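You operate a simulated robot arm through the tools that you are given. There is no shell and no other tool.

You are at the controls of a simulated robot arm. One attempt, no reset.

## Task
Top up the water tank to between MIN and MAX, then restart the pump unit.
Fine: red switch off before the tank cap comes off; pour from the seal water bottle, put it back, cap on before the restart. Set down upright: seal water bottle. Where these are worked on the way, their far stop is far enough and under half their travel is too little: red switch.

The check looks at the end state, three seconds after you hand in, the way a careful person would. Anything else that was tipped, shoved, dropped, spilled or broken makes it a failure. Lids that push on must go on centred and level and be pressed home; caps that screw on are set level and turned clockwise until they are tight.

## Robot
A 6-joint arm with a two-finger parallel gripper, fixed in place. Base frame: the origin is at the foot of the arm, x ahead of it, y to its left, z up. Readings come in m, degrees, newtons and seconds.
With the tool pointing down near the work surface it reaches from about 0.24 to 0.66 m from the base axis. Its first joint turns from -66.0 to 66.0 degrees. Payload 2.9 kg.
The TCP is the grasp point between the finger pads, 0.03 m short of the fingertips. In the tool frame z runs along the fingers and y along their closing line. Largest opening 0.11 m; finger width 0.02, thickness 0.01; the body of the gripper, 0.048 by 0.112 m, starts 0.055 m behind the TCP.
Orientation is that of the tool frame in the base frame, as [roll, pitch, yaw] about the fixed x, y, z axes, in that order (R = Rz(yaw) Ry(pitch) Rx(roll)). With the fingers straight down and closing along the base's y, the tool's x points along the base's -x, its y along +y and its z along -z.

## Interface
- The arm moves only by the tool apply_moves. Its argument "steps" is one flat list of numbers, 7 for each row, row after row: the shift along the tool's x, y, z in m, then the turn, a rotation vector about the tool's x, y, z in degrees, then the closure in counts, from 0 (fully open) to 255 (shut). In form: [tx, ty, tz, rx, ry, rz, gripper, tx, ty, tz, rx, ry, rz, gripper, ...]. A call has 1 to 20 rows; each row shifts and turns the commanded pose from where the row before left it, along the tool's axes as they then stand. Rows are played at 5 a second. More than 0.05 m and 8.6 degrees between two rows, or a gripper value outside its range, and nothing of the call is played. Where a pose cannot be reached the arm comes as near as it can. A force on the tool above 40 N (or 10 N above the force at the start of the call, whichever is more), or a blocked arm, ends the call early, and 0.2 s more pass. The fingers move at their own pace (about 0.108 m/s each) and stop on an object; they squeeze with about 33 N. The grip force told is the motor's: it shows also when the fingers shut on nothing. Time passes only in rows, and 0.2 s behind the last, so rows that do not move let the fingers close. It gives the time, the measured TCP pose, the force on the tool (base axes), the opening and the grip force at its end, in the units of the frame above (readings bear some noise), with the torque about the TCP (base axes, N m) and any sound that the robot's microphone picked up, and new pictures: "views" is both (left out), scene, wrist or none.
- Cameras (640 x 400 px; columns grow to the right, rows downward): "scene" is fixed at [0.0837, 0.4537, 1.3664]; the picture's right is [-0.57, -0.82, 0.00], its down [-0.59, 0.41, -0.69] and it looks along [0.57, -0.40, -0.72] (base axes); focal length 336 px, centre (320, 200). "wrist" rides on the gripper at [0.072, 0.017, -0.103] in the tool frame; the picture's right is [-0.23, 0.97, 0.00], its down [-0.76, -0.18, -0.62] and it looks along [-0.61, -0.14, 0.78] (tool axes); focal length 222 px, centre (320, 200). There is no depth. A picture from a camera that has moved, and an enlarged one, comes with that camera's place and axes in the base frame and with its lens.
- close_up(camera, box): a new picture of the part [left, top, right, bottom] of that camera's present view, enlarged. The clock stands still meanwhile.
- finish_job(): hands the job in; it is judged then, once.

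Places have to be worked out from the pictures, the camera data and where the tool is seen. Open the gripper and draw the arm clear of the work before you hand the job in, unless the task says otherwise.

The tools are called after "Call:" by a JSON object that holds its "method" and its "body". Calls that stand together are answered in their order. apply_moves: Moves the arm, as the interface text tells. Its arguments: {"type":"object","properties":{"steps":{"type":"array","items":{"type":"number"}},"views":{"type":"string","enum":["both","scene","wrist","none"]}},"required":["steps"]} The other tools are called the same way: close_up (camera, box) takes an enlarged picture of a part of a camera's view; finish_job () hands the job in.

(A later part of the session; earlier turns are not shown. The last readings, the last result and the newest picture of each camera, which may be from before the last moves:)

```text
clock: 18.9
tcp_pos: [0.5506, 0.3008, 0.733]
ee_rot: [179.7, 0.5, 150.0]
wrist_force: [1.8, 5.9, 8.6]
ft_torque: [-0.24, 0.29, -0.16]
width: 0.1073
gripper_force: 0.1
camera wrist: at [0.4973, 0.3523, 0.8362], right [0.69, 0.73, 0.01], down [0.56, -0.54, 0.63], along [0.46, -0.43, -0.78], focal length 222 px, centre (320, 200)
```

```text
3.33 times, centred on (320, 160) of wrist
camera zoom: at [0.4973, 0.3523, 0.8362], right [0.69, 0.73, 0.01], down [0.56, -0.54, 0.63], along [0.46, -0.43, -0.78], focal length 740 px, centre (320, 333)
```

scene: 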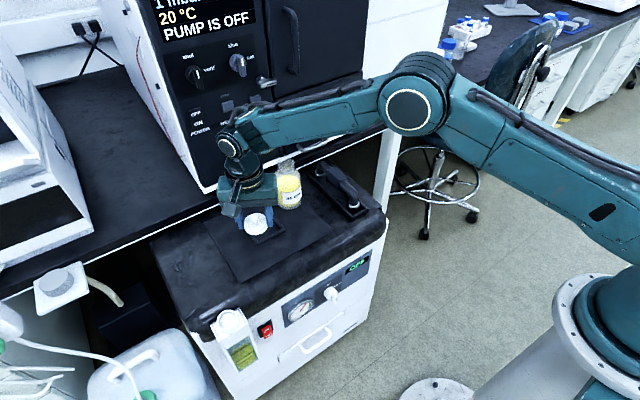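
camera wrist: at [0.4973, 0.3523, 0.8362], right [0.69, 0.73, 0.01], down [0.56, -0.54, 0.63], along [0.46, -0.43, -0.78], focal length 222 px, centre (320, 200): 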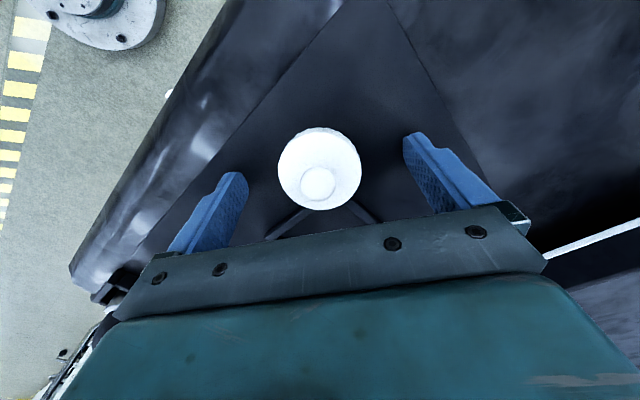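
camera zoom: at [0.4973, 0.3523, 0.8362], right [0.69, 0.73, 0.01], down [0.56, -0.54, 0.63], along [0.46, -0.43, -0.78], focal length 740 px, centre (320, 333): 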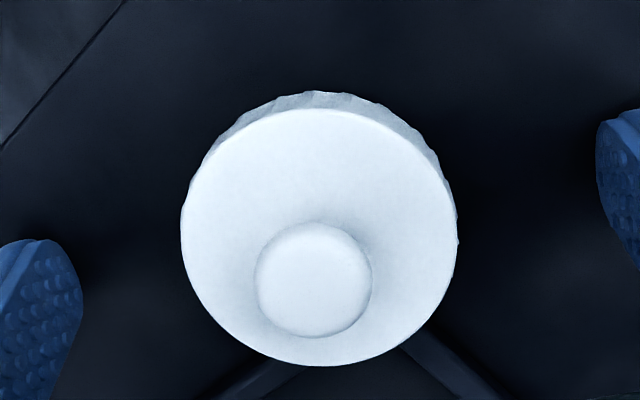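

The cap now sits upright on the mat. The residual force suggests a fingertip is just touching the mat (z≈0.703), so I raise the tool straight up.

Call:
{"method": "apply_moves", "body": {"steps": [0, 0, -0.01, 0, 0, 0, 0, 0, 0, -0.03, 0, 0, 0, 0, 0, 0, -0.04, 0, 0, 0, 0, 0, 0, -0.04, 0, 0, 0, 0, 0, 0, 0, 0, 0, 0, 0]}}

Call:
{"method": "close_up", "body": {"camera": "scene", "box": [220, 210, 300, 260]}}

Call:
{"method": "close_up", "body": {"camera": "wrist", "box": [200, 60, 440, 220]}}

```text
clock: 20.1
tcp_pos: [0.5512, 0.3008, 0.8542]
ee_rot: [179.7, 0.4, 149.9]
wrist_force: [0.4, -0.1, -0.5]
ft_torque: [0.02, -0.02, -0.01]
width: 0.11
gripper_force: 0.1
camera wrist: at [0.4968, 0.3525, 0.9581], right [0.69, 0.73, 0.01], down [0.56, -0.54, 0.63], along [0.46, -0.43, -0.78], focal length 222 px, centre (320, 200)
```

scene: 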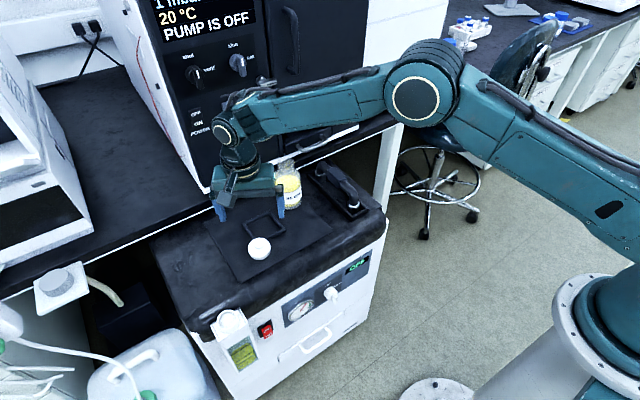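
wrist: 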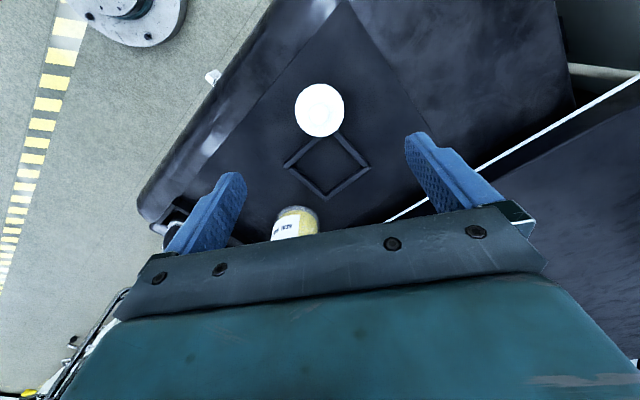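

```text
8.00 times, centred on (260, 235) of scene
camera zoom: at [0.0837, 0.4537, 1.3664], right [-0.57, -0.82, 0.0], down [-0.59, 0.41, -0.69], along [0.57, -0.4, -0.72], focal length 2692 px, centre (800, -80)
```

zoom: 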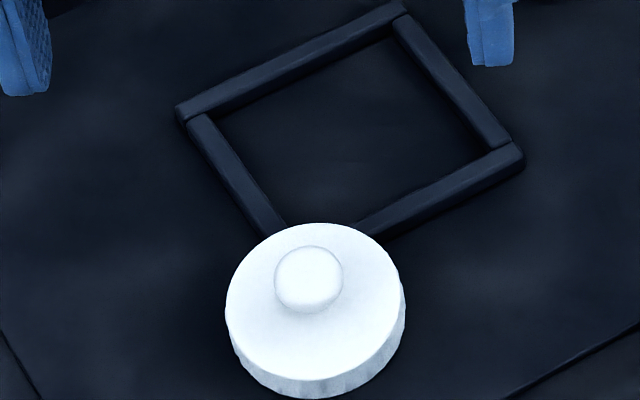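

```text
2.50 times, centred on (320, 140) of wrist
camera zoom: at [0.4968, 0.3525, 0.9581], right [0.69, 0.73, 0.01], down [0.56, -0.54, 0.63], along [0.46, -0.43, -0.78], focal length 555 px, centre (320, 350)
```

zoom: 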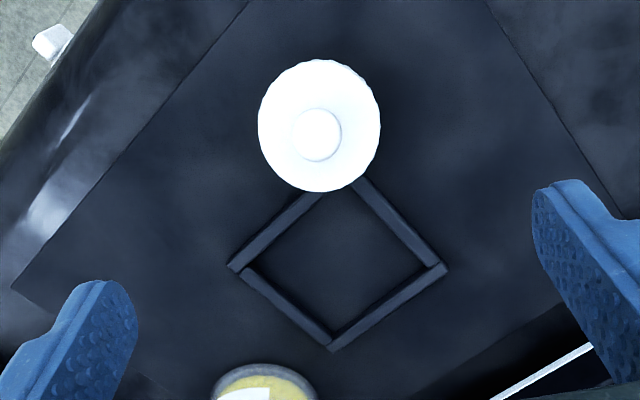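

The cap appears to be leaning on the frame's corner near (0.571, 0.30). I'll regrip it and set it flat a little farther from the frame, at about (0.535, 0.335).

Call:
{"method": "apply_moves", "body": {"steps": [0.0048, 0.0009, 0.04, 0, 0, 0, 0, 0, 0, 0.04, 0, 0, 0, 0, 0, 0, 0.026, 0, 0, 0, 0, 0, 0, 0.011, 0, 0, 0, 0, 0, 0, 0, 0, 0, 0, 160, 0, 0, 0, 0, 0, 0, 255, 0, 0, 0, 0, 0, 0, 255, 0, 0, 0, 0, 0, 0, 255]}}

Call:
{"method": "close_up", "body": {"camera": "scene", "box": [220, 210, 300, 260]}}

```text
clock: 21.9
tcp_pos: [0.5481, 0.3041, 0.7338]
ee_rot: [179.8, 0.6, 149.9]
wrist_force: [1.5, 0.5, 0.8]
ft_torque: [0.0, -0.02, 0.0]
width: 0.0494
gripper_force: 33.5
camera wrist: at [0.4941, 0.3564, 0.8371], right [0.69, 0.73, 0.01], down [0.56, -0.54, 0.63], along [0.46, -0.43, -0.78], focal length 222 px, centre (320, 200)
```

scene: 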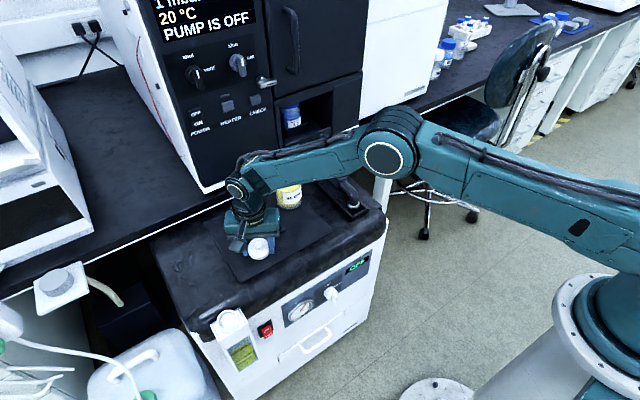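
wrist: 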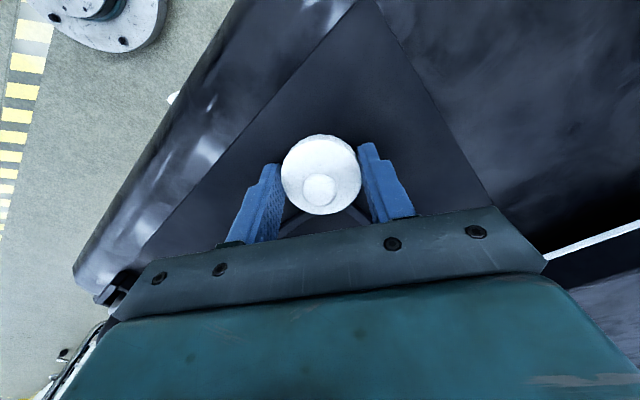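

```text
8.00 times, centred on (260, 235) of scene
camera zoom: at [0.0837, 0.4537, 1.3664], right [-0.57, -0.82, 0.0], down [-0.59, 0.41, -0.69], along [0.57, -0.4, -0.72], focal length 2692 px, centre (800, -80)
```

zoom: 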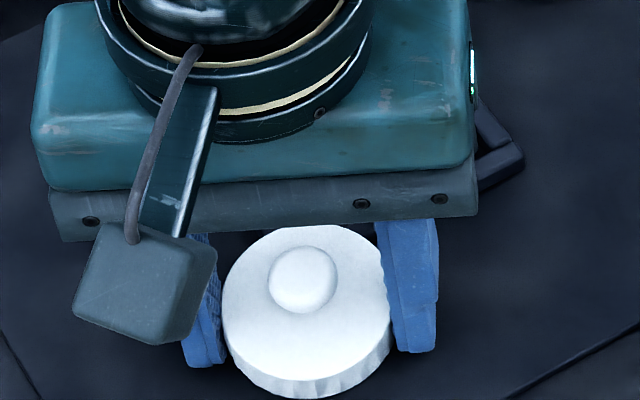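

Gripped without contact force. I lift 2 cm, shift away from the frame, lower again and release.

Call:
{"method": "apply_moves", "body": {"steps": [0, 0, -0.02, 0, 0, 0, 255, 0.0127, 0.01, 0, 0, 0, 0, 255, 0.0127, 0.01, 0, 0, 0, 0, 255, 0, 0, 0.01, 0, 0, 0, 255, 0, 0, 0.006, 0, 0, 0, 255, 0, 0, 0.002, 0, 0, 0, 255, 0, 0, 0, 0, 0, 0, 255], "views": "wrist"}}

Call:
{"method": "close_up", "body": {"camera": "scene", "box": [210, 220, 290, 270]}}

```text
clock: 23.6
tcp_pos: [0.535, 0.334, 0.7378]
ee_rot: [179.7, 0.5, 149.9]
wrist_force: [-0.4, -0.9, -0.4]
ft_torque: [-0.03, -0.01, 0.02]
width: 0.0497
gripper_force: 33.2
camera wrist: at [0.4811, 0.3849, 0.84], right [0.69, 0.73, 0.01], down [0.56, -0.54, 0.63], along [0.46, -0.43, -0.78], focal length 222 px, centre (320, 200)
```

wrist: 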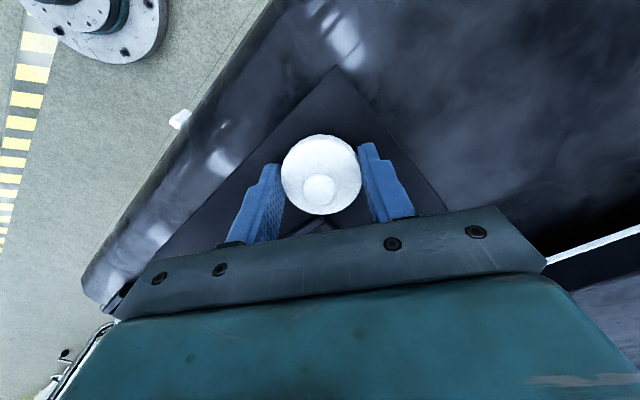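

```text
8.00 times, centred on (250, 245) of scene
camera zoom: at [0.0837, 0.4537, 1.3664], right [-0.57, -0.82, 0.0], down [-0.59, 0.41, -0.69], along [0.57, -0.4, -0.72], focal length 2692 px, centre (880, -160)
```

zoom: 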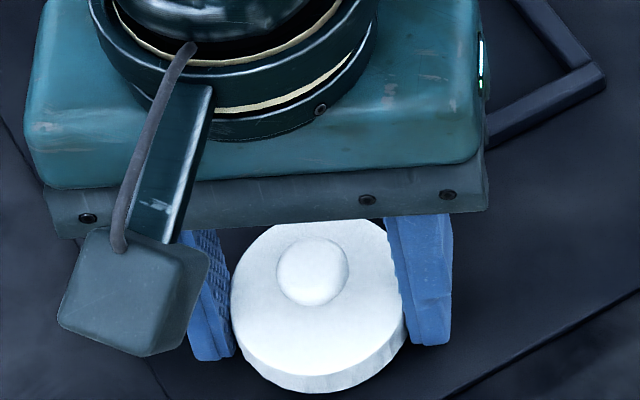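

Clear of the frame now. I lower the last 2–3 mm, release, and rise.

Call:
{"method": "apply_moves", "body": {"steps": [0, 0, 0.0015, 0, 0, 0, 255, 0, 0, 0.001, 0, 0, 0, 255, 0, 0, 0, 0, 0, 0, 125, 0, 0, 0, 0, 0, 0, 110, 0, 0, 0, 0, 0, 0, 60, 0, 0, 0, 0, 0, 0, 0, 0, 0, -0.01, 0, 0, 0, 0, 0, 0, -0.03, 0, 0, 0, 0, 0, 0, -0.04, 0, 0, 0, 0, 0, 0, -0.04, 0, 0, 0, 0, 0, 0, 0, 0, 0, 0, 0]}}

Call:
{"method": "close_up", "body": {"camera": "scene", "box": [210, 220, 290, 270]}}

Call:
{"method": "close_up", "body": {"camera": "wrist", "box": [200, 60, 440, 220]}}

```text
clock: 25.9
tcp_pos: [0.5321, 0.3349, 0.8567]
ee_rot: [179.7, 0.5, 149.9]
wrist_force: [-0.7, -0.2, 0.8]
ft_torque: [0.02, 0.0, 0.02]
width: 0.1101
gripper_force: 0.1
camera wrist: at [0.478, 0.386, 0.9589], right [0.69, 0.73, 0.01], down [0.56, -0.54, 0.63], along [0.46, -0.43, -0.78], focal length 222 px, centre (320, 200)
```

scene: 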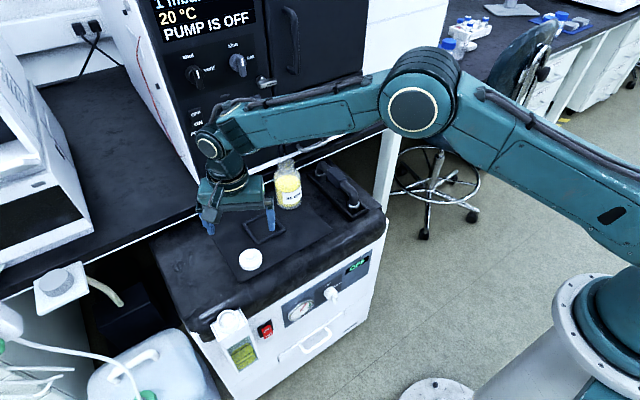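
wrist: 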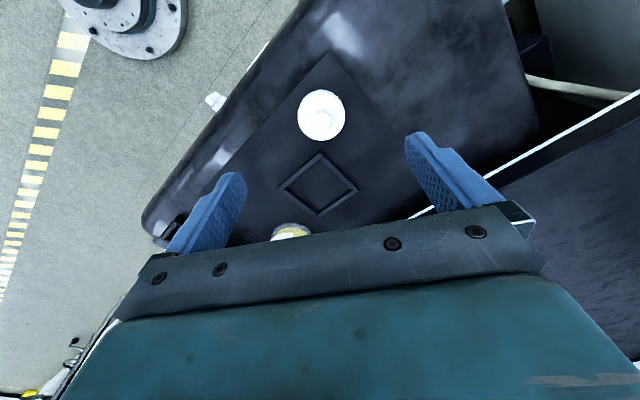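

```text
8.00 times, centred on (250, 245) of scene
camera zoom: at [0.0837, 0.4537, 1.3664], right [-0.57, -0.82, 0.0], down [-0.59, 0.41, -0.69], along [0.57, -0.4, -0.72], focal length 2692 px, centre (880, -160)
```

zoom: 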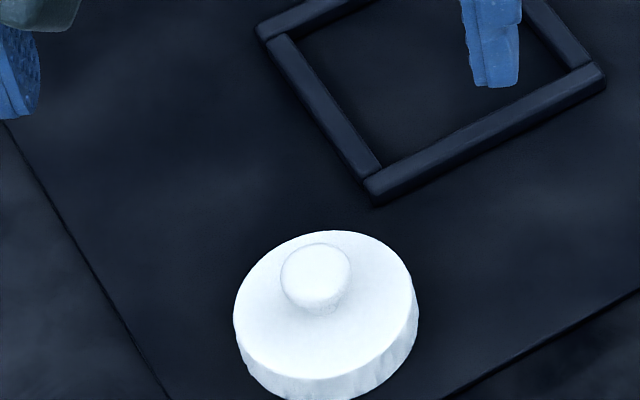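

```text
2.50 times, centred on (320, 140) of wrist
camera zoom: at [0.478, 0.386, 0.9589], right [0.69, 0.73, 0.01], down [0.56, -0.54, 0.63], along [0.46, -0.43, -0.78], focal length 555 px, centre (320, 350)
```

zoom: 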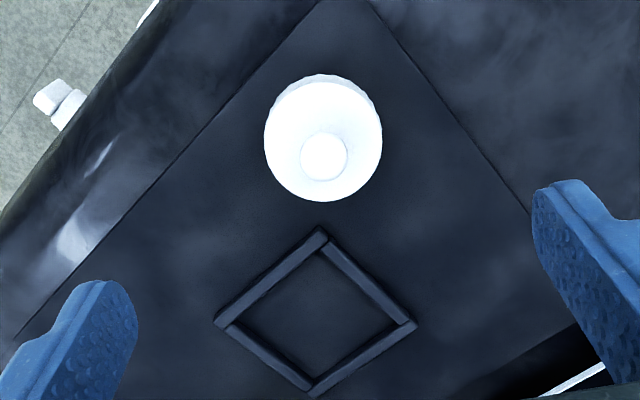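

The cap now lies flat on the mat at about (0.534, 0.334).

Next is the bottle, at about (0.65, 0.169). I'll grasp it from the side with the camera on top, so the wrist has to turn about 110° clockwise first. I move towards the bottle, high up, and turn.

Call:
{"method": "apply_moves", "body": {"steps": [-0.028, -0.0311, -0.0146, 0, 0, 0, 0, -0.028, -0.0311, -0.0146, 0, 0, 0, 0, -0.028, -0.0311, -0.0146, 0, 0, 0, 0, -0.028, -0.0311, -0.0146, 0, 0, 0, 0, -0.028, -0.0311, -0.0146, 0, 0, 0, 0, 0, 0, 0, 0, 0, 8.46, 0, 0, 0, 0, 0, 0, 8.46, 0, 0, 0, 0, 0, 0, 8.46, 0, 0, 0, 0, 0, 0, 8.46, 0, 0, 0, 0, 0, 0, 8.46, 0, 0, 0, 0, 0, 0, 8.46, 0, 0, 0, 0, 0, 0, 8.46, 0, 0, 0, 0, 0, 0, 8.46, 0, 0, 0, 0, 0, 0, 8.46, 0, 0, 0, 0, 0, 0, 8.46, 0, 0, 0, 0, 0, 0, 8.46, 0, 0, 0, 0, 0, 0, 8.46, 0, 0, 0, 0, 0, 0, 8.46, 0, 0, 0, 0, 0, 0, 0, 0]}}

```text
clock: 29.9
tcp_pos: [0.578, 0.1285, 0.9281]
ee_rot: [179.6, -0.4, 39.8]
wrist_force: [0.1, -0.4, -0.5]
ft_torque: [-0.01, 0.02, 0.03]
width: 0.1101
gripper_force: 0.0
camera wrist: at [0.6438, 0.1626, 1.0321], right [0.45, -0.89, 0.0], down [-0.7, -0.35, 0.62], along [-0.55, -0.28, -0.79], focal length 222 px, centre (320, 200)
```

scene: 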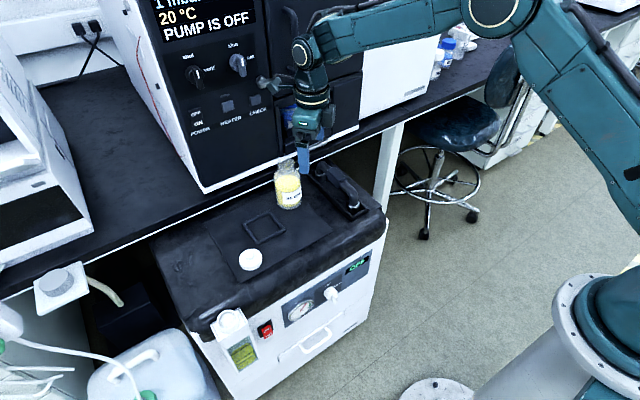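
wrist: 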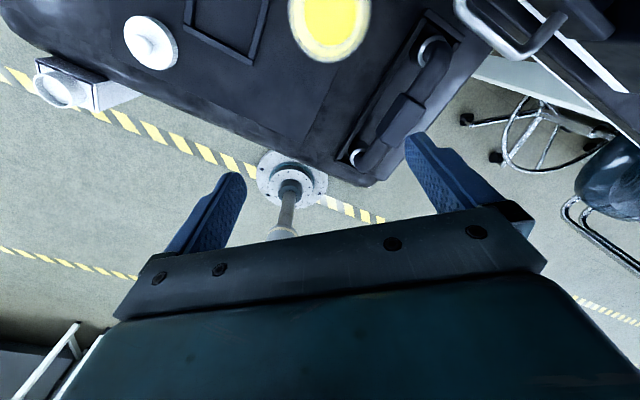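

The wrist turn worked; from above the bottle appears at about (0.652, 0.16). I tilt the tool to about 20° below horizontal, pointing towards the bottle.

Call:
{"method": "apply_moves", "body": {"steps": [0, 0, 0, 0, 7.78, 0, 0, 0, 0, 0, 0, 7.78, 0, 0, 0, 0, 0, 0, 7.78, 0, 0, 0, 0, 0, 0, 7.78, 0, 0, 0, 0, 0, 0, 7.78, 0, 0, 0, 0, 0, 0, 7.78, 0, 0, 0, 0, 0, 0, 7.78, 0, 0, 0, 0, 0, 0, 7.78, 0, 0, 0, 0, 0, 0, 7.78, 0, 0, 0, 0, 0, 0, 0, 0, 0]}}

Call:
{"method": "close_up", "body": {"camera": "wrist", "box": [200, 60, 440, 220]}}

Call:
{"method": "close_up", "body": {"camera": "scene", "box": [250, 120, 362, 220]}}

```text
clock: 32.1
tcp_pos: [0.5776, 0.1293, 0.929]
ee_rot: [179.0, -70.5, 40.9]
wrist_force: [-0.2, -0.5, 0.7]
ft_torque: [0.0, -0.02, -0.02]
width: 0.1099
gripper_force: 0.1
camera wrist: at [0.5324, 0.0696, 1.0316], right [0.57, -0.8, -0.21], down [-0.76, -0.41, -0.51], along [0.32, 0.45, -0.83], focal length 222 px, centre (320, 200)
```

scene: 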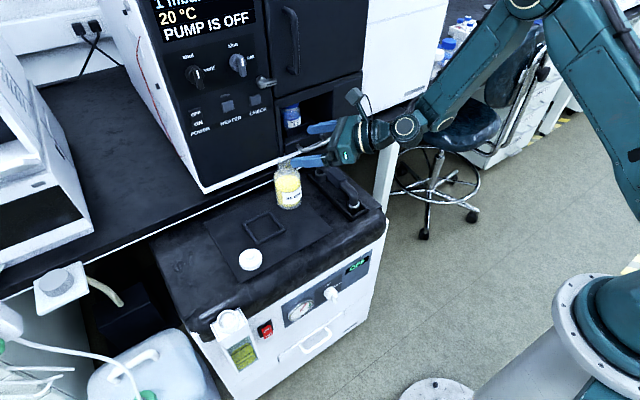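
wrist: 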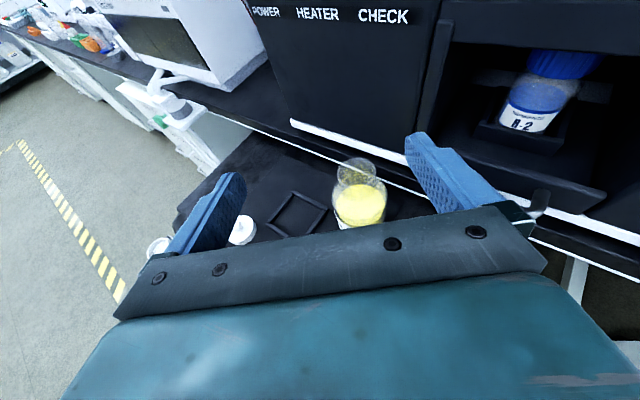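

```text
2.50 times, centred on (320, 140) of wrist
camera zoom: at [0.5324, 0.0696, 1.0316], right [0.57, -0.8, -0.21], down [-0.76, -0.41, -0.51], along [0.32, 0.45, -0.83], focal length 555 px, centre (320, 350)
```

zoom: 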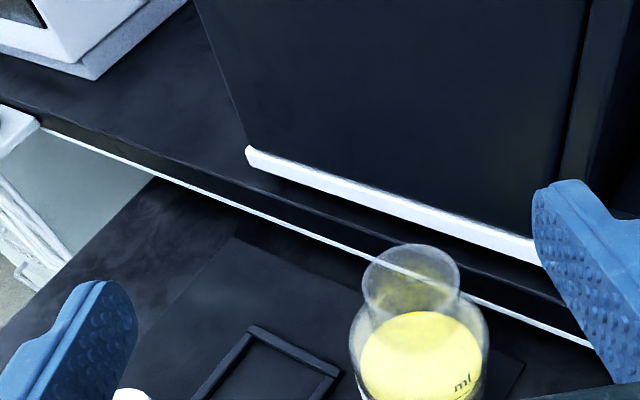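

```text
4.00 times, centred on (306, 170) of scene
camera zoom: at [0.0837, 0.4537, 1.3664], right [-0.57, -0.82, 0.0], down [-0.59, 0.41, -0.69], along [0.57, -0.4, -0.72], focal length 1346 px, centre (376, 320)
```

zoom: 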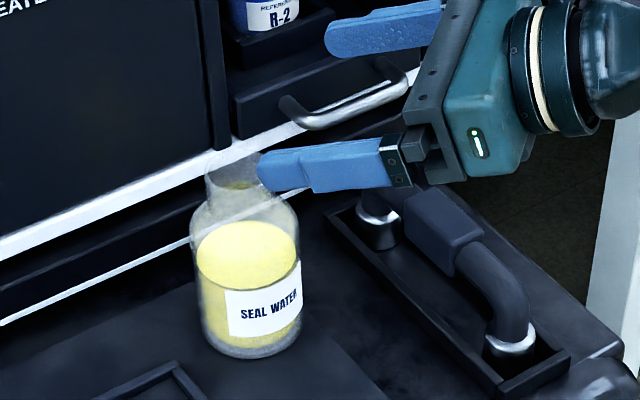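

The arm reaches this pose. Triangulation puts the bottle axis at (0.655, 0.159) with its mouth at z≈0.84, and the bench edge just behind at x≈0.727. I narrow the fingers to about 0.09 m and go to the pre-grasp point.

Call:
{"method": "apply_moves", "body": {"steps": [-0.0335, 0.0065, 0.0081, 0, 0, 0, 46, -0.0335, 0.0065, 0.0081, 0, 0, 0, 46, -0.0335, 0.0065, 0.0081, 0, 0, 0, 46, -0.0335, 0.0065, 0.0081, 0, 0, 0, 46, 0, 0, 0, 0, 0, 0, 46]}}

Call:
{"method": "close_up", "body": {"camera": "wrist", "box": [200, 60, 440, 220]}}

Call:
{"method": "close_up", "body": {"camera": "scene", "box": [250, 140, 362, 240]}}

```text
clock: 33.4
tcp_pos: [0.5825, 0.0982, 0.7927]
ee_rot: [178.4, -70.9, 41.4]
wrist_force: [-6.1, 3.7, 37.6]
ft_torque: [-1.97, 1.85, -0.49]
width: 0.0902
gripper_force: 0.1
camera wrist: at [0.5371, 0.0389, 0.8959], right [0.57, -0.8, -0.21], down [-0.75, -0.4, -0.52], along [0.33, 0.45, -0.83], focal length 222 px, centre (320, 200)
```

scene: 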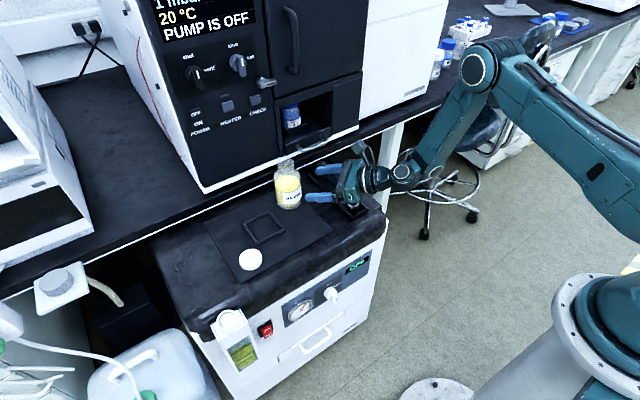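
wrist: 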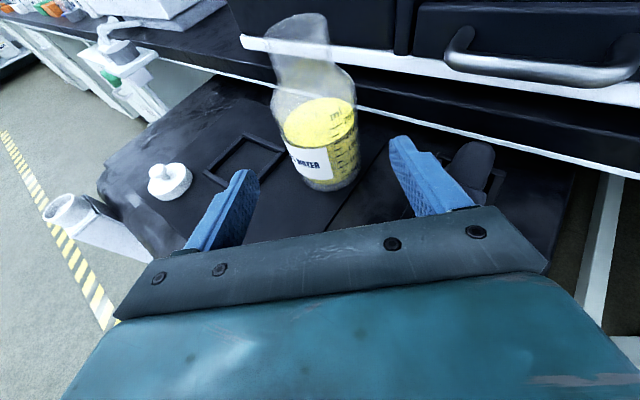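

```text
2.50 times, centred on (320, 140) of wrist
camera zoom: at [0.5371, 0.0389, 0.8959], right [0.57, -0.8, -0.21], down [-0.75, -0.4, -0.52], along [0.33, 0.45, -0.83], focal length 555 px, centre (320, 350)
```

zoom: 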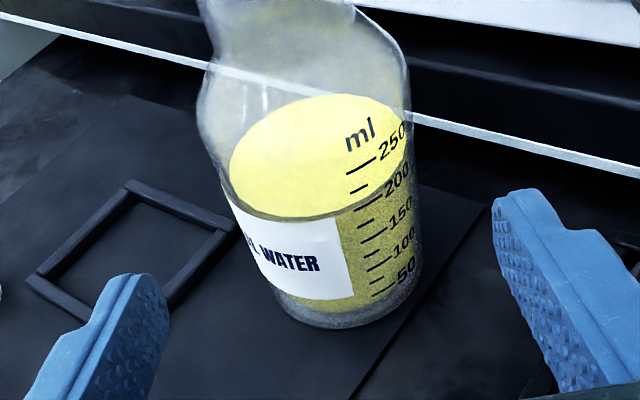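

```text
4.00 times, centred on (306, 190) of scene
camera zoom: at [0.083, 0.4537, 1.3664], right [-0.57, -0.82, 0.0], down [-0.59, 0.41, -0.69], along [0.57, -0.4, -0.72], focal length 1346 px, centre (376, 240)
```

zoom: 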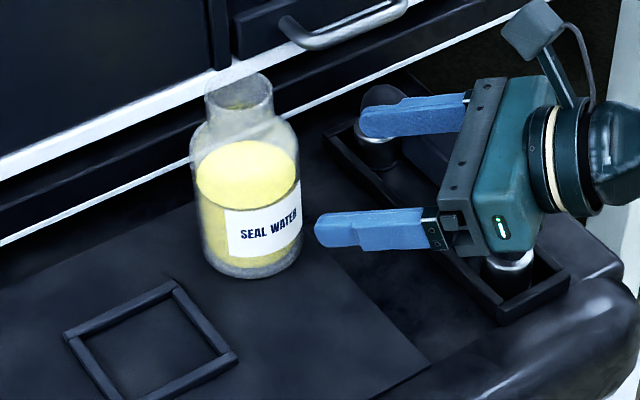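

The 37 N upward force means the gripper body is resting on the carry handle to the right. I lift off straight away and will approach from a more radial direction, descending over the bottle instead.

Call:
{"method": "apply_moves", "body": {"steps": [0.0094, 0, -0.0033, 0, 0, 0, 46, 0.033, 0, -0.0117, 0, 0, 0, 46, 0.033, 0, -0.0117, 0, 0, 0, 0, 0, 0, 0, 0, 0, 0, 0]}}

Call:
{"method": "close_up", "body": {"camera": "scene", "box": [250, 120, 362, 220]}}

```text
clock: 34.4
tcp_pos: [0.5826, 0.0994, 0.8694]
ee_rot: [179.0, -70.5, 40.8]
wrist_force: [-0.1, 0.0, -0.5]
ft_torque: [0.02, 0.01, -0.04]
width: 0.11
gripper_force: 0.1
camera wrist: at [0.5386, 0.0398, 0.9726], right [0.57, -0.8, -0.21], down [-0.76, -0.41, -0.51], along [0.32, 0.45, -0.83], focal length 222 px, centre (320, 200)
```

scene: 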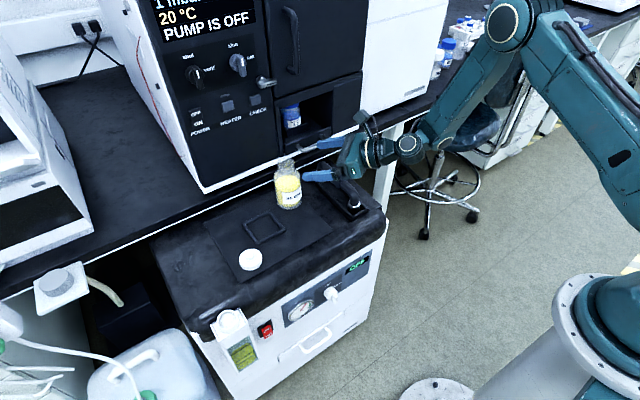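
wrist: 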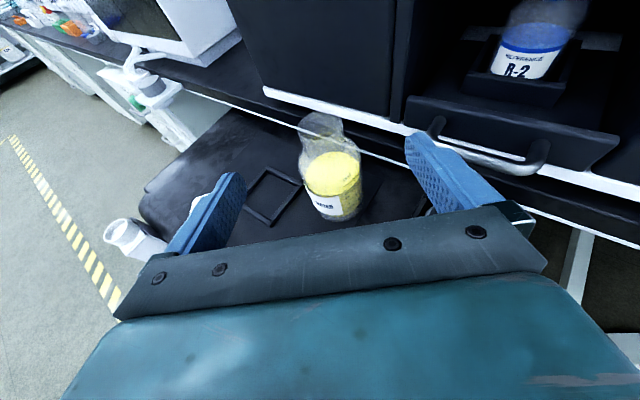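

```text
4.00 times, centred on (306, 170) of scene
camera zoom: at [0.0837, 0.4537, 1.3664], right [-0.57, -0.82, 0.0], down [-0.59, 0.41, -0.69], along [0.57, -0.4, -0.72], focal length 1346 px, centre (376, 320)
```

zoom: 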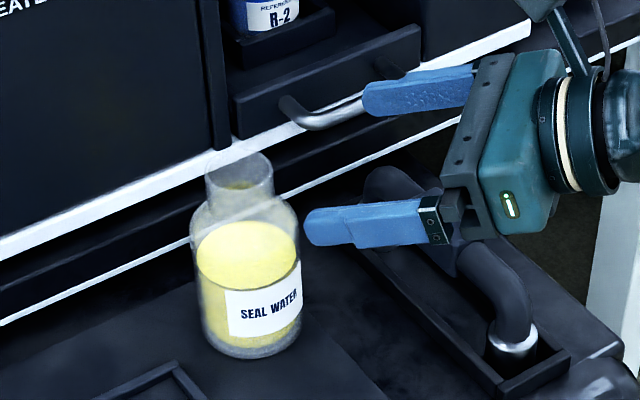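

The bottle hasn't moved and the force is back to zero. I swing the tool azimuth back towards radial (ψ≈15°) while easing left, away from the drawer handle.

Call:
{"method": "apply_moves", "body": {"steps": [0.0129, -0.0099, 0.0125, -7.85, 0, 2.78, 0, 0.0129, -0.0099, 0.0125, -7.85, 0, 2.78, 0, 0.0129, -0.0099, 0.0125, -7.85, 0, 2.78, 0, 0, 0, 0, 0, 0, 0, 0]}}

Call:
{"method": "close_up", "body": {"camera": "scene", "box": [250, 120, 362, 220]}}

```text
clock: 35.4
tcp_pos: [0.6084, 0.1393, 0.895]
ee_rot: [178.9, -70.7, 16.5]
wrist_force: [-0.3, 0.3, 0.6]
ft_torque: [-0.01, 0.02, 0.03]
width: 0.1097
gripper_force: 0.1
out of reach, approached as far as the arm can: row 3
camera wrist: at [0.5427, 0.1041, 0.9971], right [0.19, -0.96, -0.21], down [-0.86, -0.05, -0.51], along [0.48, 0.27, -0.83], focal length 222 px, centre (320, 200)
```

scene: 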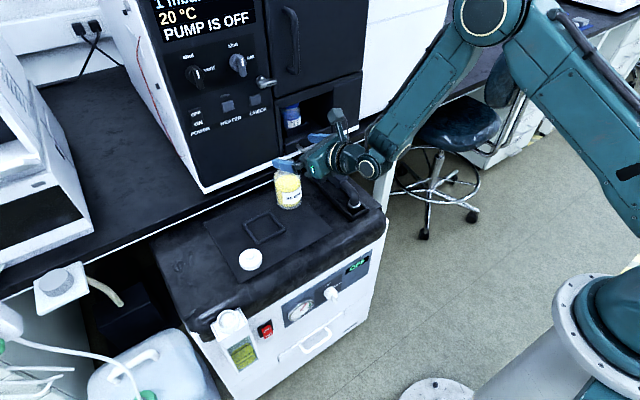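
wrist: 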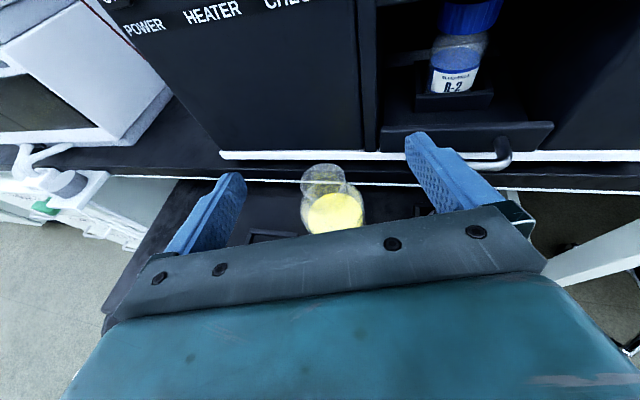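

```text
4.00 times, centred on (306, 170) of scene
camera zoom: at [0.0837, 0.4537, 1.3664], right [-0.57, -0.82, 0.0], down [-0.59, 0.41, -0.69], along [0.57, -0.4, -0.72], focal length 1346 px, centre (376, 320)
```

zoom: 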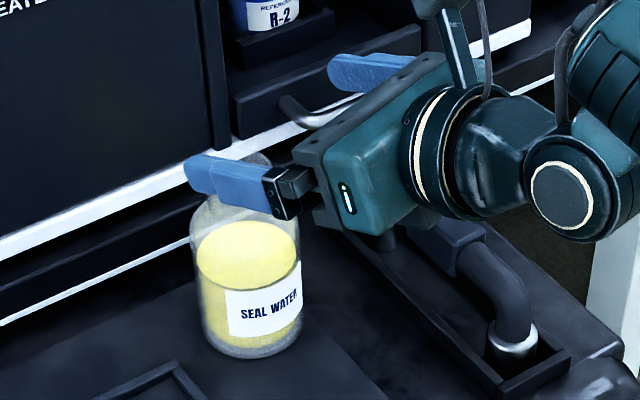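

I have clear space: the drawer handle's near end is at (0.73, 0.076, 0.80) and my fingers will stay at x<0.70. I move out so the fingers straddle above the bottle.

Call:
{"method": "apply_moves", "body": {"steps": [0.0001, -0.0032, 0.0229, 0, 0, 0, 0, 0.0001, -0.0032, 0.0229, 0, 0, 0, 0, 0, 0, 0, 0, 0, 0, 0]}}

Call:
{"method": "close_up", "body": {"camera": "wrist", "box": [200, 90, 440, 250]}}

Call:
{"method": "close_up", "body": {"camera": "scene", "box": [250, 120, 362, 220]}}

```text
clock: 36.1
tcp_pos: [0.6482, 0.1426, 0.8774]
ee_rot: [178.8, -70.7, 16.6]
wrist_force: [0.1, 0.7, -0.5]
ft_torque: [0.0, -0.02, 0.0]
width: 0.1099
gripper_force: 0.1
out of reach, approached as far as the arm can: row 1, 2
camera wrist: at [0.5828, 0.1069, 0.9799], right [0.19, -0.96, -0.21], down [-0.86, -0.06, -0.51], along [0.48, 0.27, -0.83], focal length 222 px, centre (320, 200)
```

scene: 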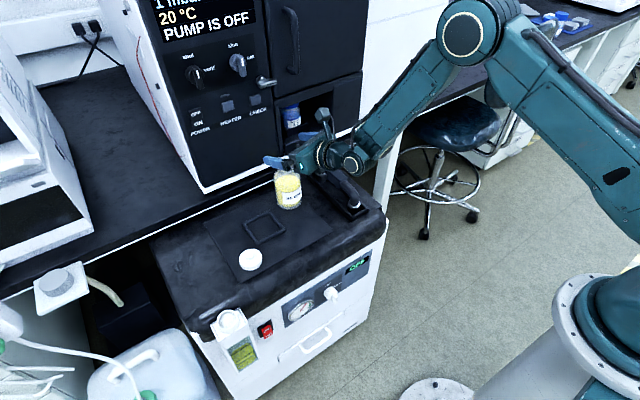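
wrist: 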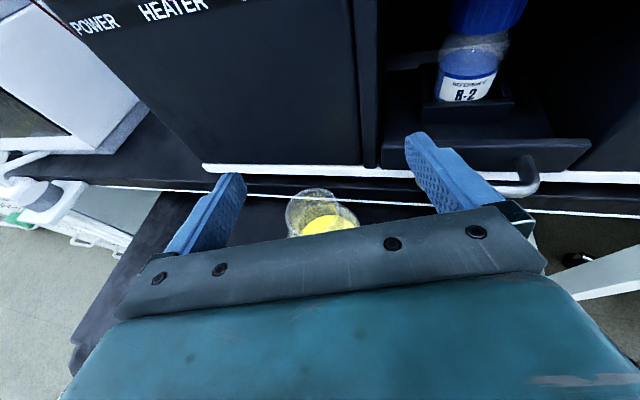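

```text
2.50 times, centred on (320, 170) of wrist
camera zoom: at [0.5828, 0.1069, 0.9799], right [0.19, -0.96, -0.21], down [-0.86, -0.06, -0.51], along [0.48, 0.27, -0.83], focal length 555 px, centre (320, 275)
```

zoom: 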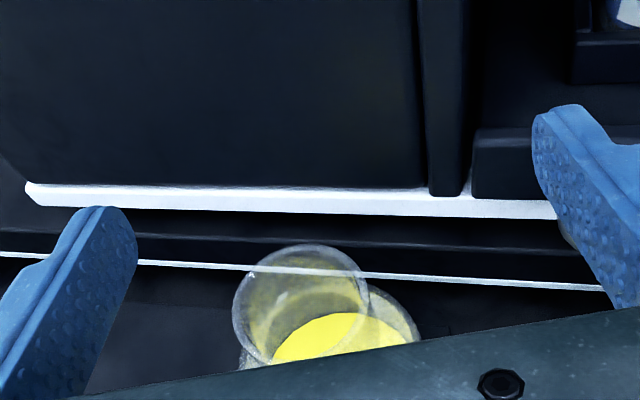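

```text
4.00 times, centred on (306, 170) of scene
camera zoom: at [0.0837, 0.4537, 1.3664], right [-0.57, -0.82, 0.0], down [-0.59, 0.41, -0.69], along [0.57, -0.4, -0.72], focal length 1346 px, centre (376, 320)
```

zoom: 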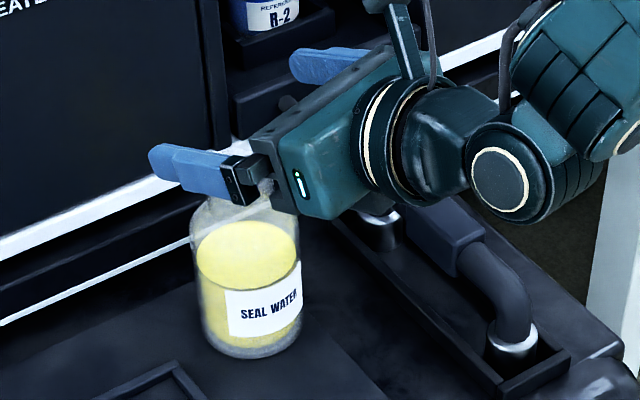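

The arm couldn't quite reach y=0.157 at this azimuth, which looks like a wrist limit for near-radial pointing. I turn the tool azimuth about 10° left, where it should reach, and check.

Call:
{"method": "apply_moves", "body": {"steps": [0, 0, 0, 4.7, 0, -1.65, 0, 0, 0, 0, 4.7, 0, -1.65, 0, 0, 0, 0, 0, 0, 0, 0]}}

Call:
{"method": "close_up", "body": {"camera": "wrist", "box": [200, 90, 440, 250]}}

```text
clock: 37.0
tcp_pos: [0.6493, 0.1414, 0.877]
ee_rot: [179.0, -70.5, 25.9]
wrist_force: [-0.2, 0.6, -0.3]
ft_torque: [-0.01, -0.02, 0.01]
width: 0.1102
gripper_force: 0.1
camera wrist: at [0.5901, 0.0961, 0.981], right [0.34, -0.92, -0.21], down [-0.84, -0.2, -0.51], along [0.43, 0.35, -0.83], focal length 222 px, centre (320, 200)
```

scene: 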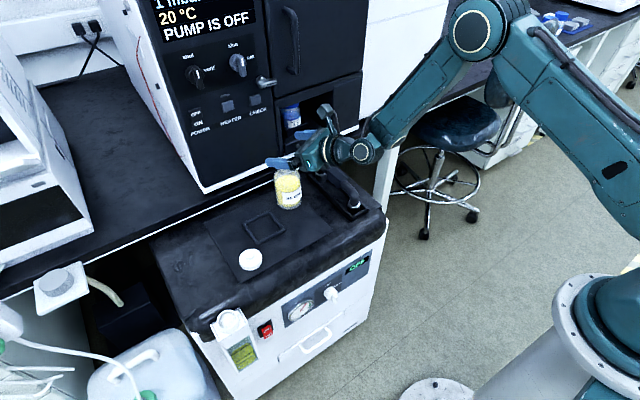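
wrist: 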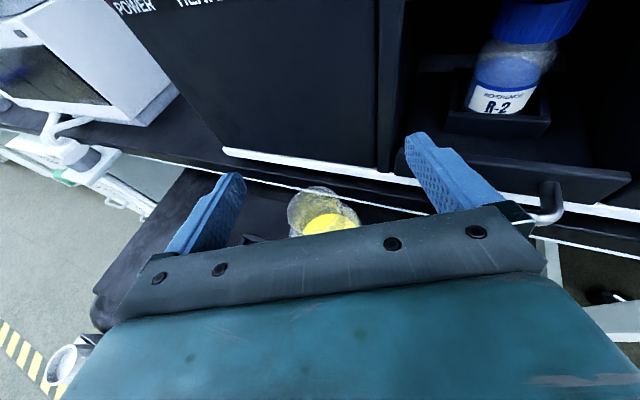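

```text
2.50 times, centred on (320, 170) of wrist
camera zoom: at [0.5901, 0.0961, 0.981], right [0.34, -0.92, -0.21], down [-0.84, -0.2, -0.51], along [0.43, 0.35, -0.83], focal length 555 px, centre (320, 275)
```

zoom: 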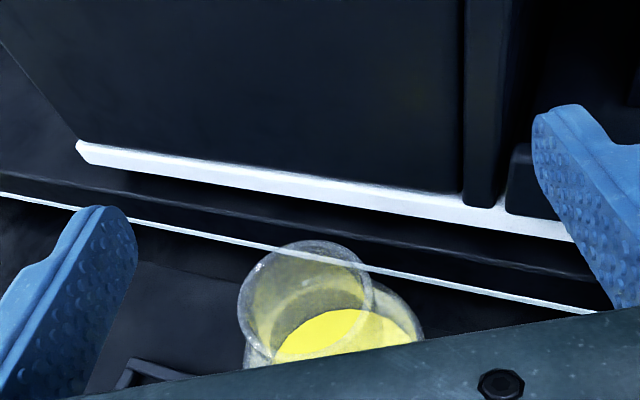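

The position is reachable now; the mouth is at (0.652, 0.156). I centre the fingers on the bottle axis and begin the vertical descent.

Call:
{"method": "apply_moves", "body": {"steps": [0.0015, -0.0124, 0.0041, 0, 0, 0, 0, -0.0271, -0.0002, 0.0096, 0, 0, 0, 0, -0.0271, -0.0002, 0.0096, 0, 0, 0, 0, 0, 0, 0, 0, 0, 0, 0]}}

Call:
{"method": "close_up", "body": {"camera": "scene", "box": [250, 120, 362, 220]}}

Call:
{"method": "close_up", "body": {"camera": "wrist", "box": [200, 90, 440, 250]}}

```text
clock: 38.0
tcp_pos: [0.6497, 0.1555, 0.8202]
ee_rot: [179.1, -70.5, 25.8]
wrist_force: [-0.4, 0.3, 0.9]
ft_torque: [0.01, -0.01, -0.04]
width: 0.1101
gripper_force: 0.1
camera wrist: at [0.5892, 0.1096, 0.9236], right [0.34, -0.92, -0.21], down [-0.84, -0.2, -0.51], along [0.43, 0.35, -0.83], focal length 222 px, centre (320, 200)
```

scene: 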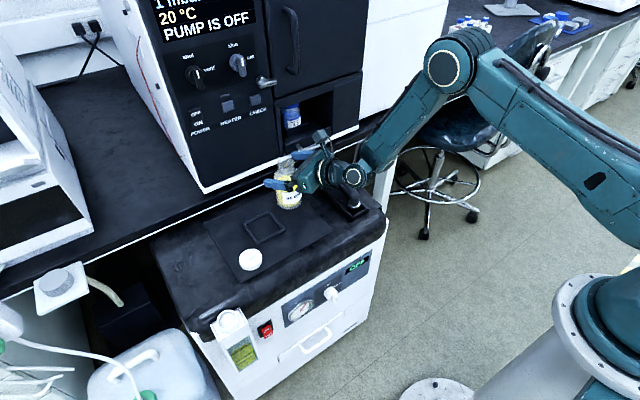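
wrist: 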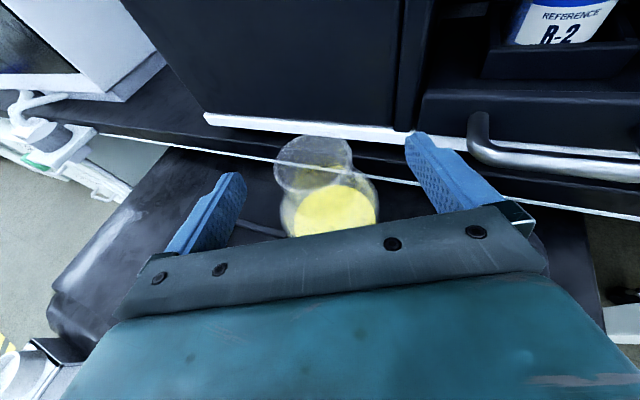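

```text
4.00 times, centred on (306, 170) of scene
camera zoom: at [0.0837, 0.4537, 1.3664], right [-0.57, -0.82, 0.0], down [-0.59, 0.41, -0.69], along [0.57, -0.4, -0.72], focal length 1346 px, centre (376, 320)
```

zoom: 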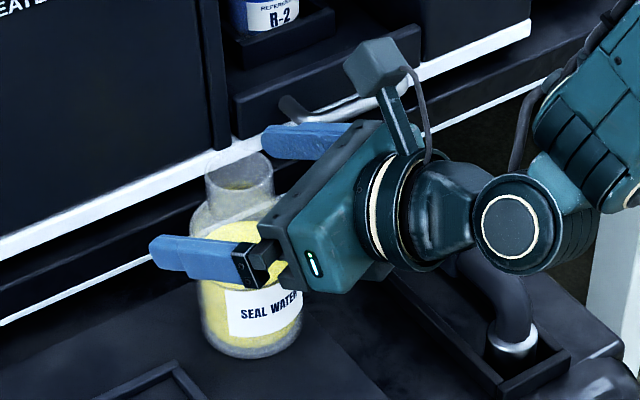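

```text
2.50 times, centred on (320, 170) of wrist
camera zoom: at [0.5892, 0.1096, 0.9236], right [0.34, -0.92, -0.21], down [-0.84, -0.2, -0.51], along [0.43, 0.35, -0.83], focal length 555 px, centre (320, 275)
```

zoom: 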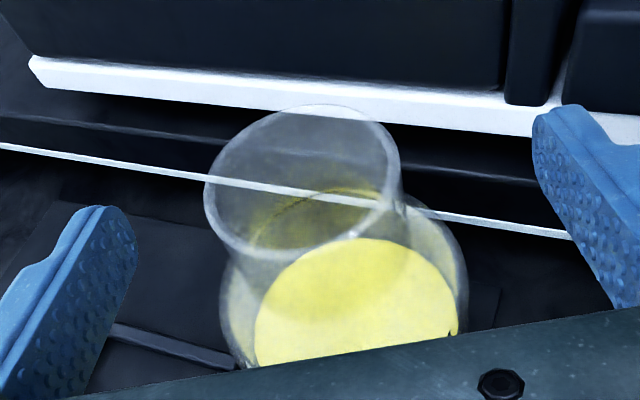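

Fingers straddle the bottle evenly and there's no contact. I continue down to grasp height z≈0.767 in small steps.

Call:
{"method": "apply_moves", "body": {"steps": [-0.0141, -0.0001, 0.005, 0, 0, 0, 0, -0.0141, -0.0001, 0.005, 0, 0, 0, 0, -0.0141, -0.0001, 0.005, 0, 0, 0, 0, -0.0075, 0, 0.0027, 0, 0, 0, 0, 0, 0, 0, 0, 0, 0, 0]}}

Call:
{"method": "close_up", "body": {"camera": "scene", "box": [250, 120, 362, 220]}}

Call:
{"method": "close_up", "body": {"camera": "wrist", "box": [200, 60, 440, 220]}}

```text
clock: 39.1
tcp_pos: [0.6479, 0.1543, 0.7672]
ee_rot: [179.0, -70.6, 25.9]
wrist_force: [0.3, 0.3, -0.2]
ft_torque: [-0.02, 0.01, -0.01]
width: 0.1097
gripper_force: 0.0
camera wrist: at [0.5895, 0.1087, 0.8706], right [0.34, -0.92, -0.21], down [-0.84, -0.2, -0.51], along [0.43, 0.35, -0.83], focal length 222 px, centre (320, 200)
```

scene: 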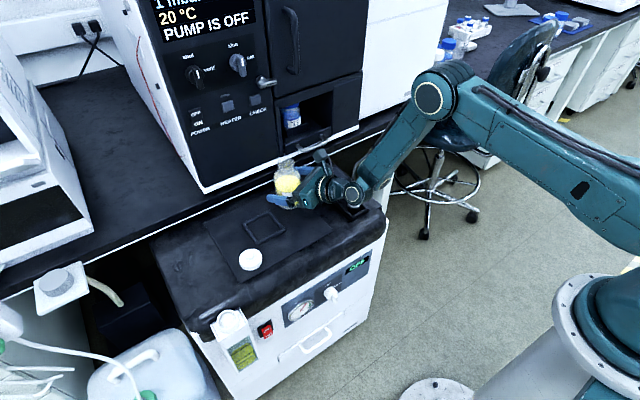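
wrist: 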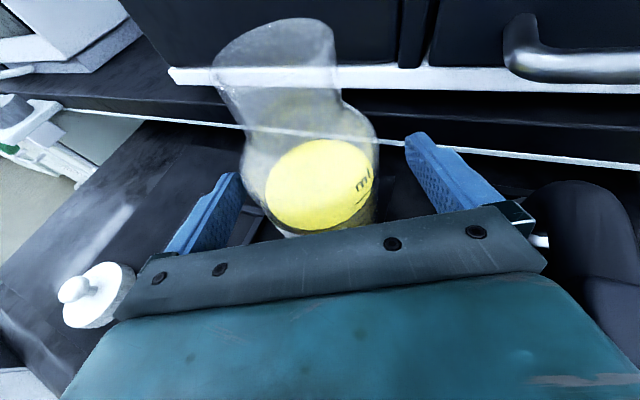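

```text
4.00 times, centred on (306, 170) of scene
camera zoom: at [0.0837, 0.4537, 1.3664], right [-0.57, -0.82, 0.0], down [-0.59, 0.41, -0.69], along [0.57, -0.4, -0.72], focal length 1346 px, centre (376, 320)
```

zoom: 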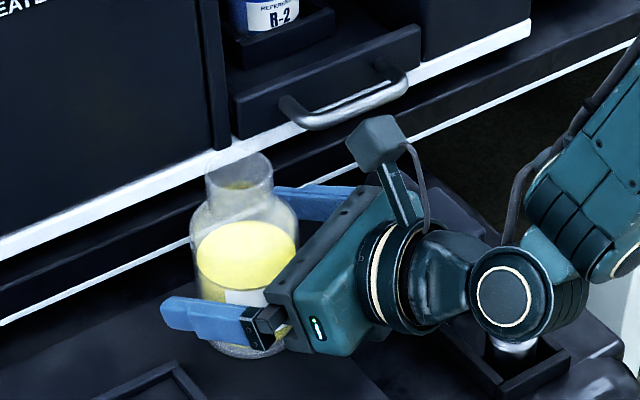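

```text
2.50 times, centred on (320, 140) of wrist
camera zoom: at [0.5895, 0.1087, 0.8706], right [0.34, -0.92, -0.21], down [-0.84, -0.2, -0.51], along [0.43, 0.35, -0.83], focal length 555 px, centre (320, 350)
```

zoom: 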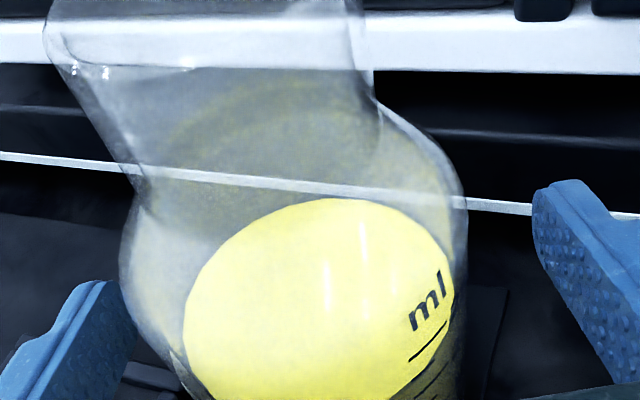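

The bottle is well centred between the fingers with no contact force. I close the grip on it.

Call:
{"method": "apply_moves", "body": {"steps": [0, 0, 0, 0, 0, 0, 70, 0, 0, 0, 0, 0, 0, 90, 0, 0, 0, 0, 0, 0, 255, 0, 0, 0, 0, 0, 0, 255, 0, 0, 0, 0, 0, 0, 255], "views": "wrist"}}

Call:
{"method": "close_up", "body": {"camera": "scene", "box": [250, 120, 362, 220]}}

```text
clock: 40.4
tcp_pos: [0.6473, 0.1552, 0.7683]
ee_rot: [178.9, -70.5, 25.8]
wrist_force: [0.1, 1.3, 0.9]
ft_torque: [0.17, 0.05, -0.01]
width: 0.0691
gripper_force: 32.8
camera wrist: at [0.5894, 0.1089, 0.8706], right [0.34, -0.92, -0.21], down [-0.84, -0.2, -0.51], along [0.43, 0.35, -0.83], focal length 222 px, centre (320, 200)
```

wrist: 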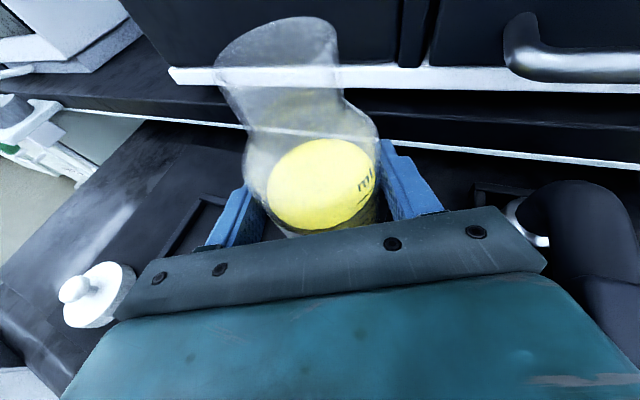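

```text
4.00 times, centred on (306, 170) of scene
camera zoom: at [0.0837, 0.4537, 1.3664], right [-0.57, -0.82, 0.0], down [-0.59, 0.41, -0.69], along [0.57, -0.4, -0.72], focal length 1346 px, centre (376, 320)
```

zoom: 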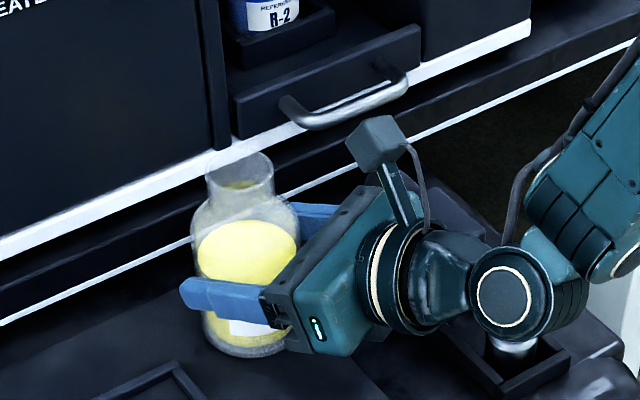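

The bottle is held (0.069 m wide). I lift it straight up 7 cm and check that it hangs upright.

Call:
{"method": "apply_moves", "body": {"steps": [0.0094, 0, -0.0033, 0, 0, 0, 255, 0.0189, 0, -0.0067, 0, 0, 0, 255, 0.0189, 0, -0.0067, 0, 0, 0, 255, 0.0189, 0, -0.0067, 0, 0, 0, 255, 0, 0, 0, 0, 0, 0, 255]}}

Call:
{"method": "close_up", "body": {"camera": "scene", "box": [250, 110, 362, 210]}}

```text
clock: 41.5
tcp_pos: [0.6491, 0.155, 0.838]
ee_rot: [179.0, -70.5, 25.8]
wrist_force: [0.5, -0.4, -3.5]
ft_torque: [0.0, 0.01, -0.02]
width: 0.0694
gripper_force: 33.4
camera wrist: at [0.5896, 0.1097, 0.9412], right [0.34, -0.92, -0.21], down [-0.84, -0.2, -0.51], along [0.43, 0.35, -0.83], focal length 222 px, centre (320, 200)
```

scene: 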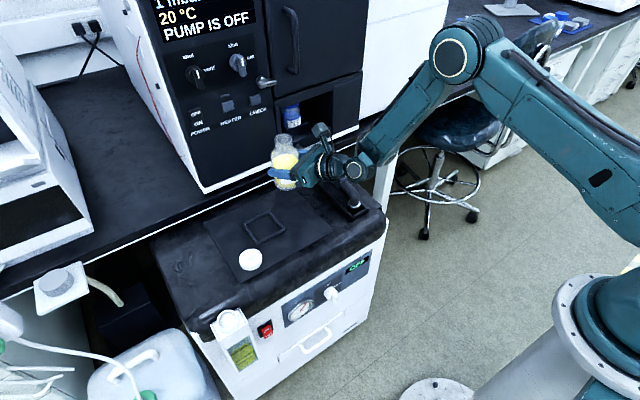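
wrist: 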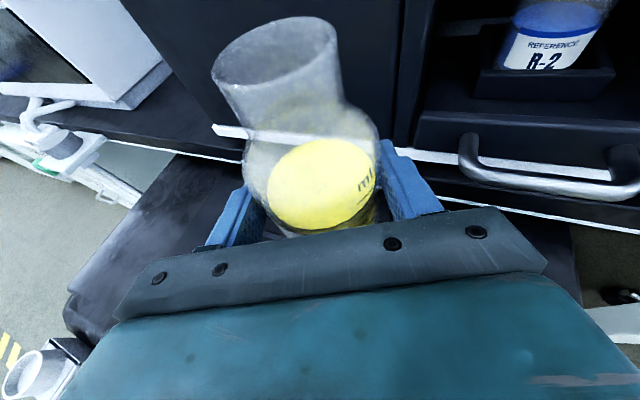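

```text
4.00 times, centred on (306, 160) of scene
camera zoom: at [0.0838, 0.4537, 1.3664], right [-0.57, -0.82, 0.0], down [-0.59, 0.41, -0.69], along [0.57, -0.4, -0.72], focal length 1346 px, centre (376, 360)
```

zoom: 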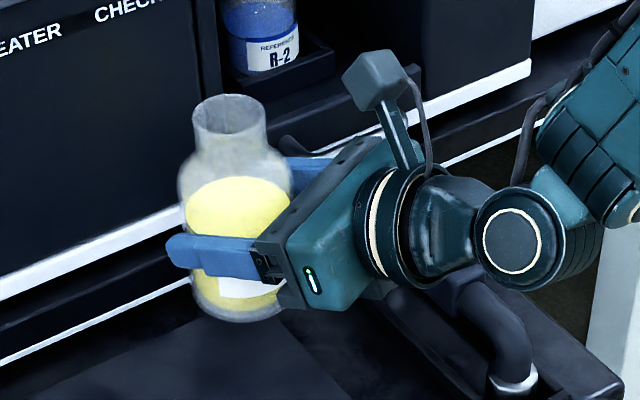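

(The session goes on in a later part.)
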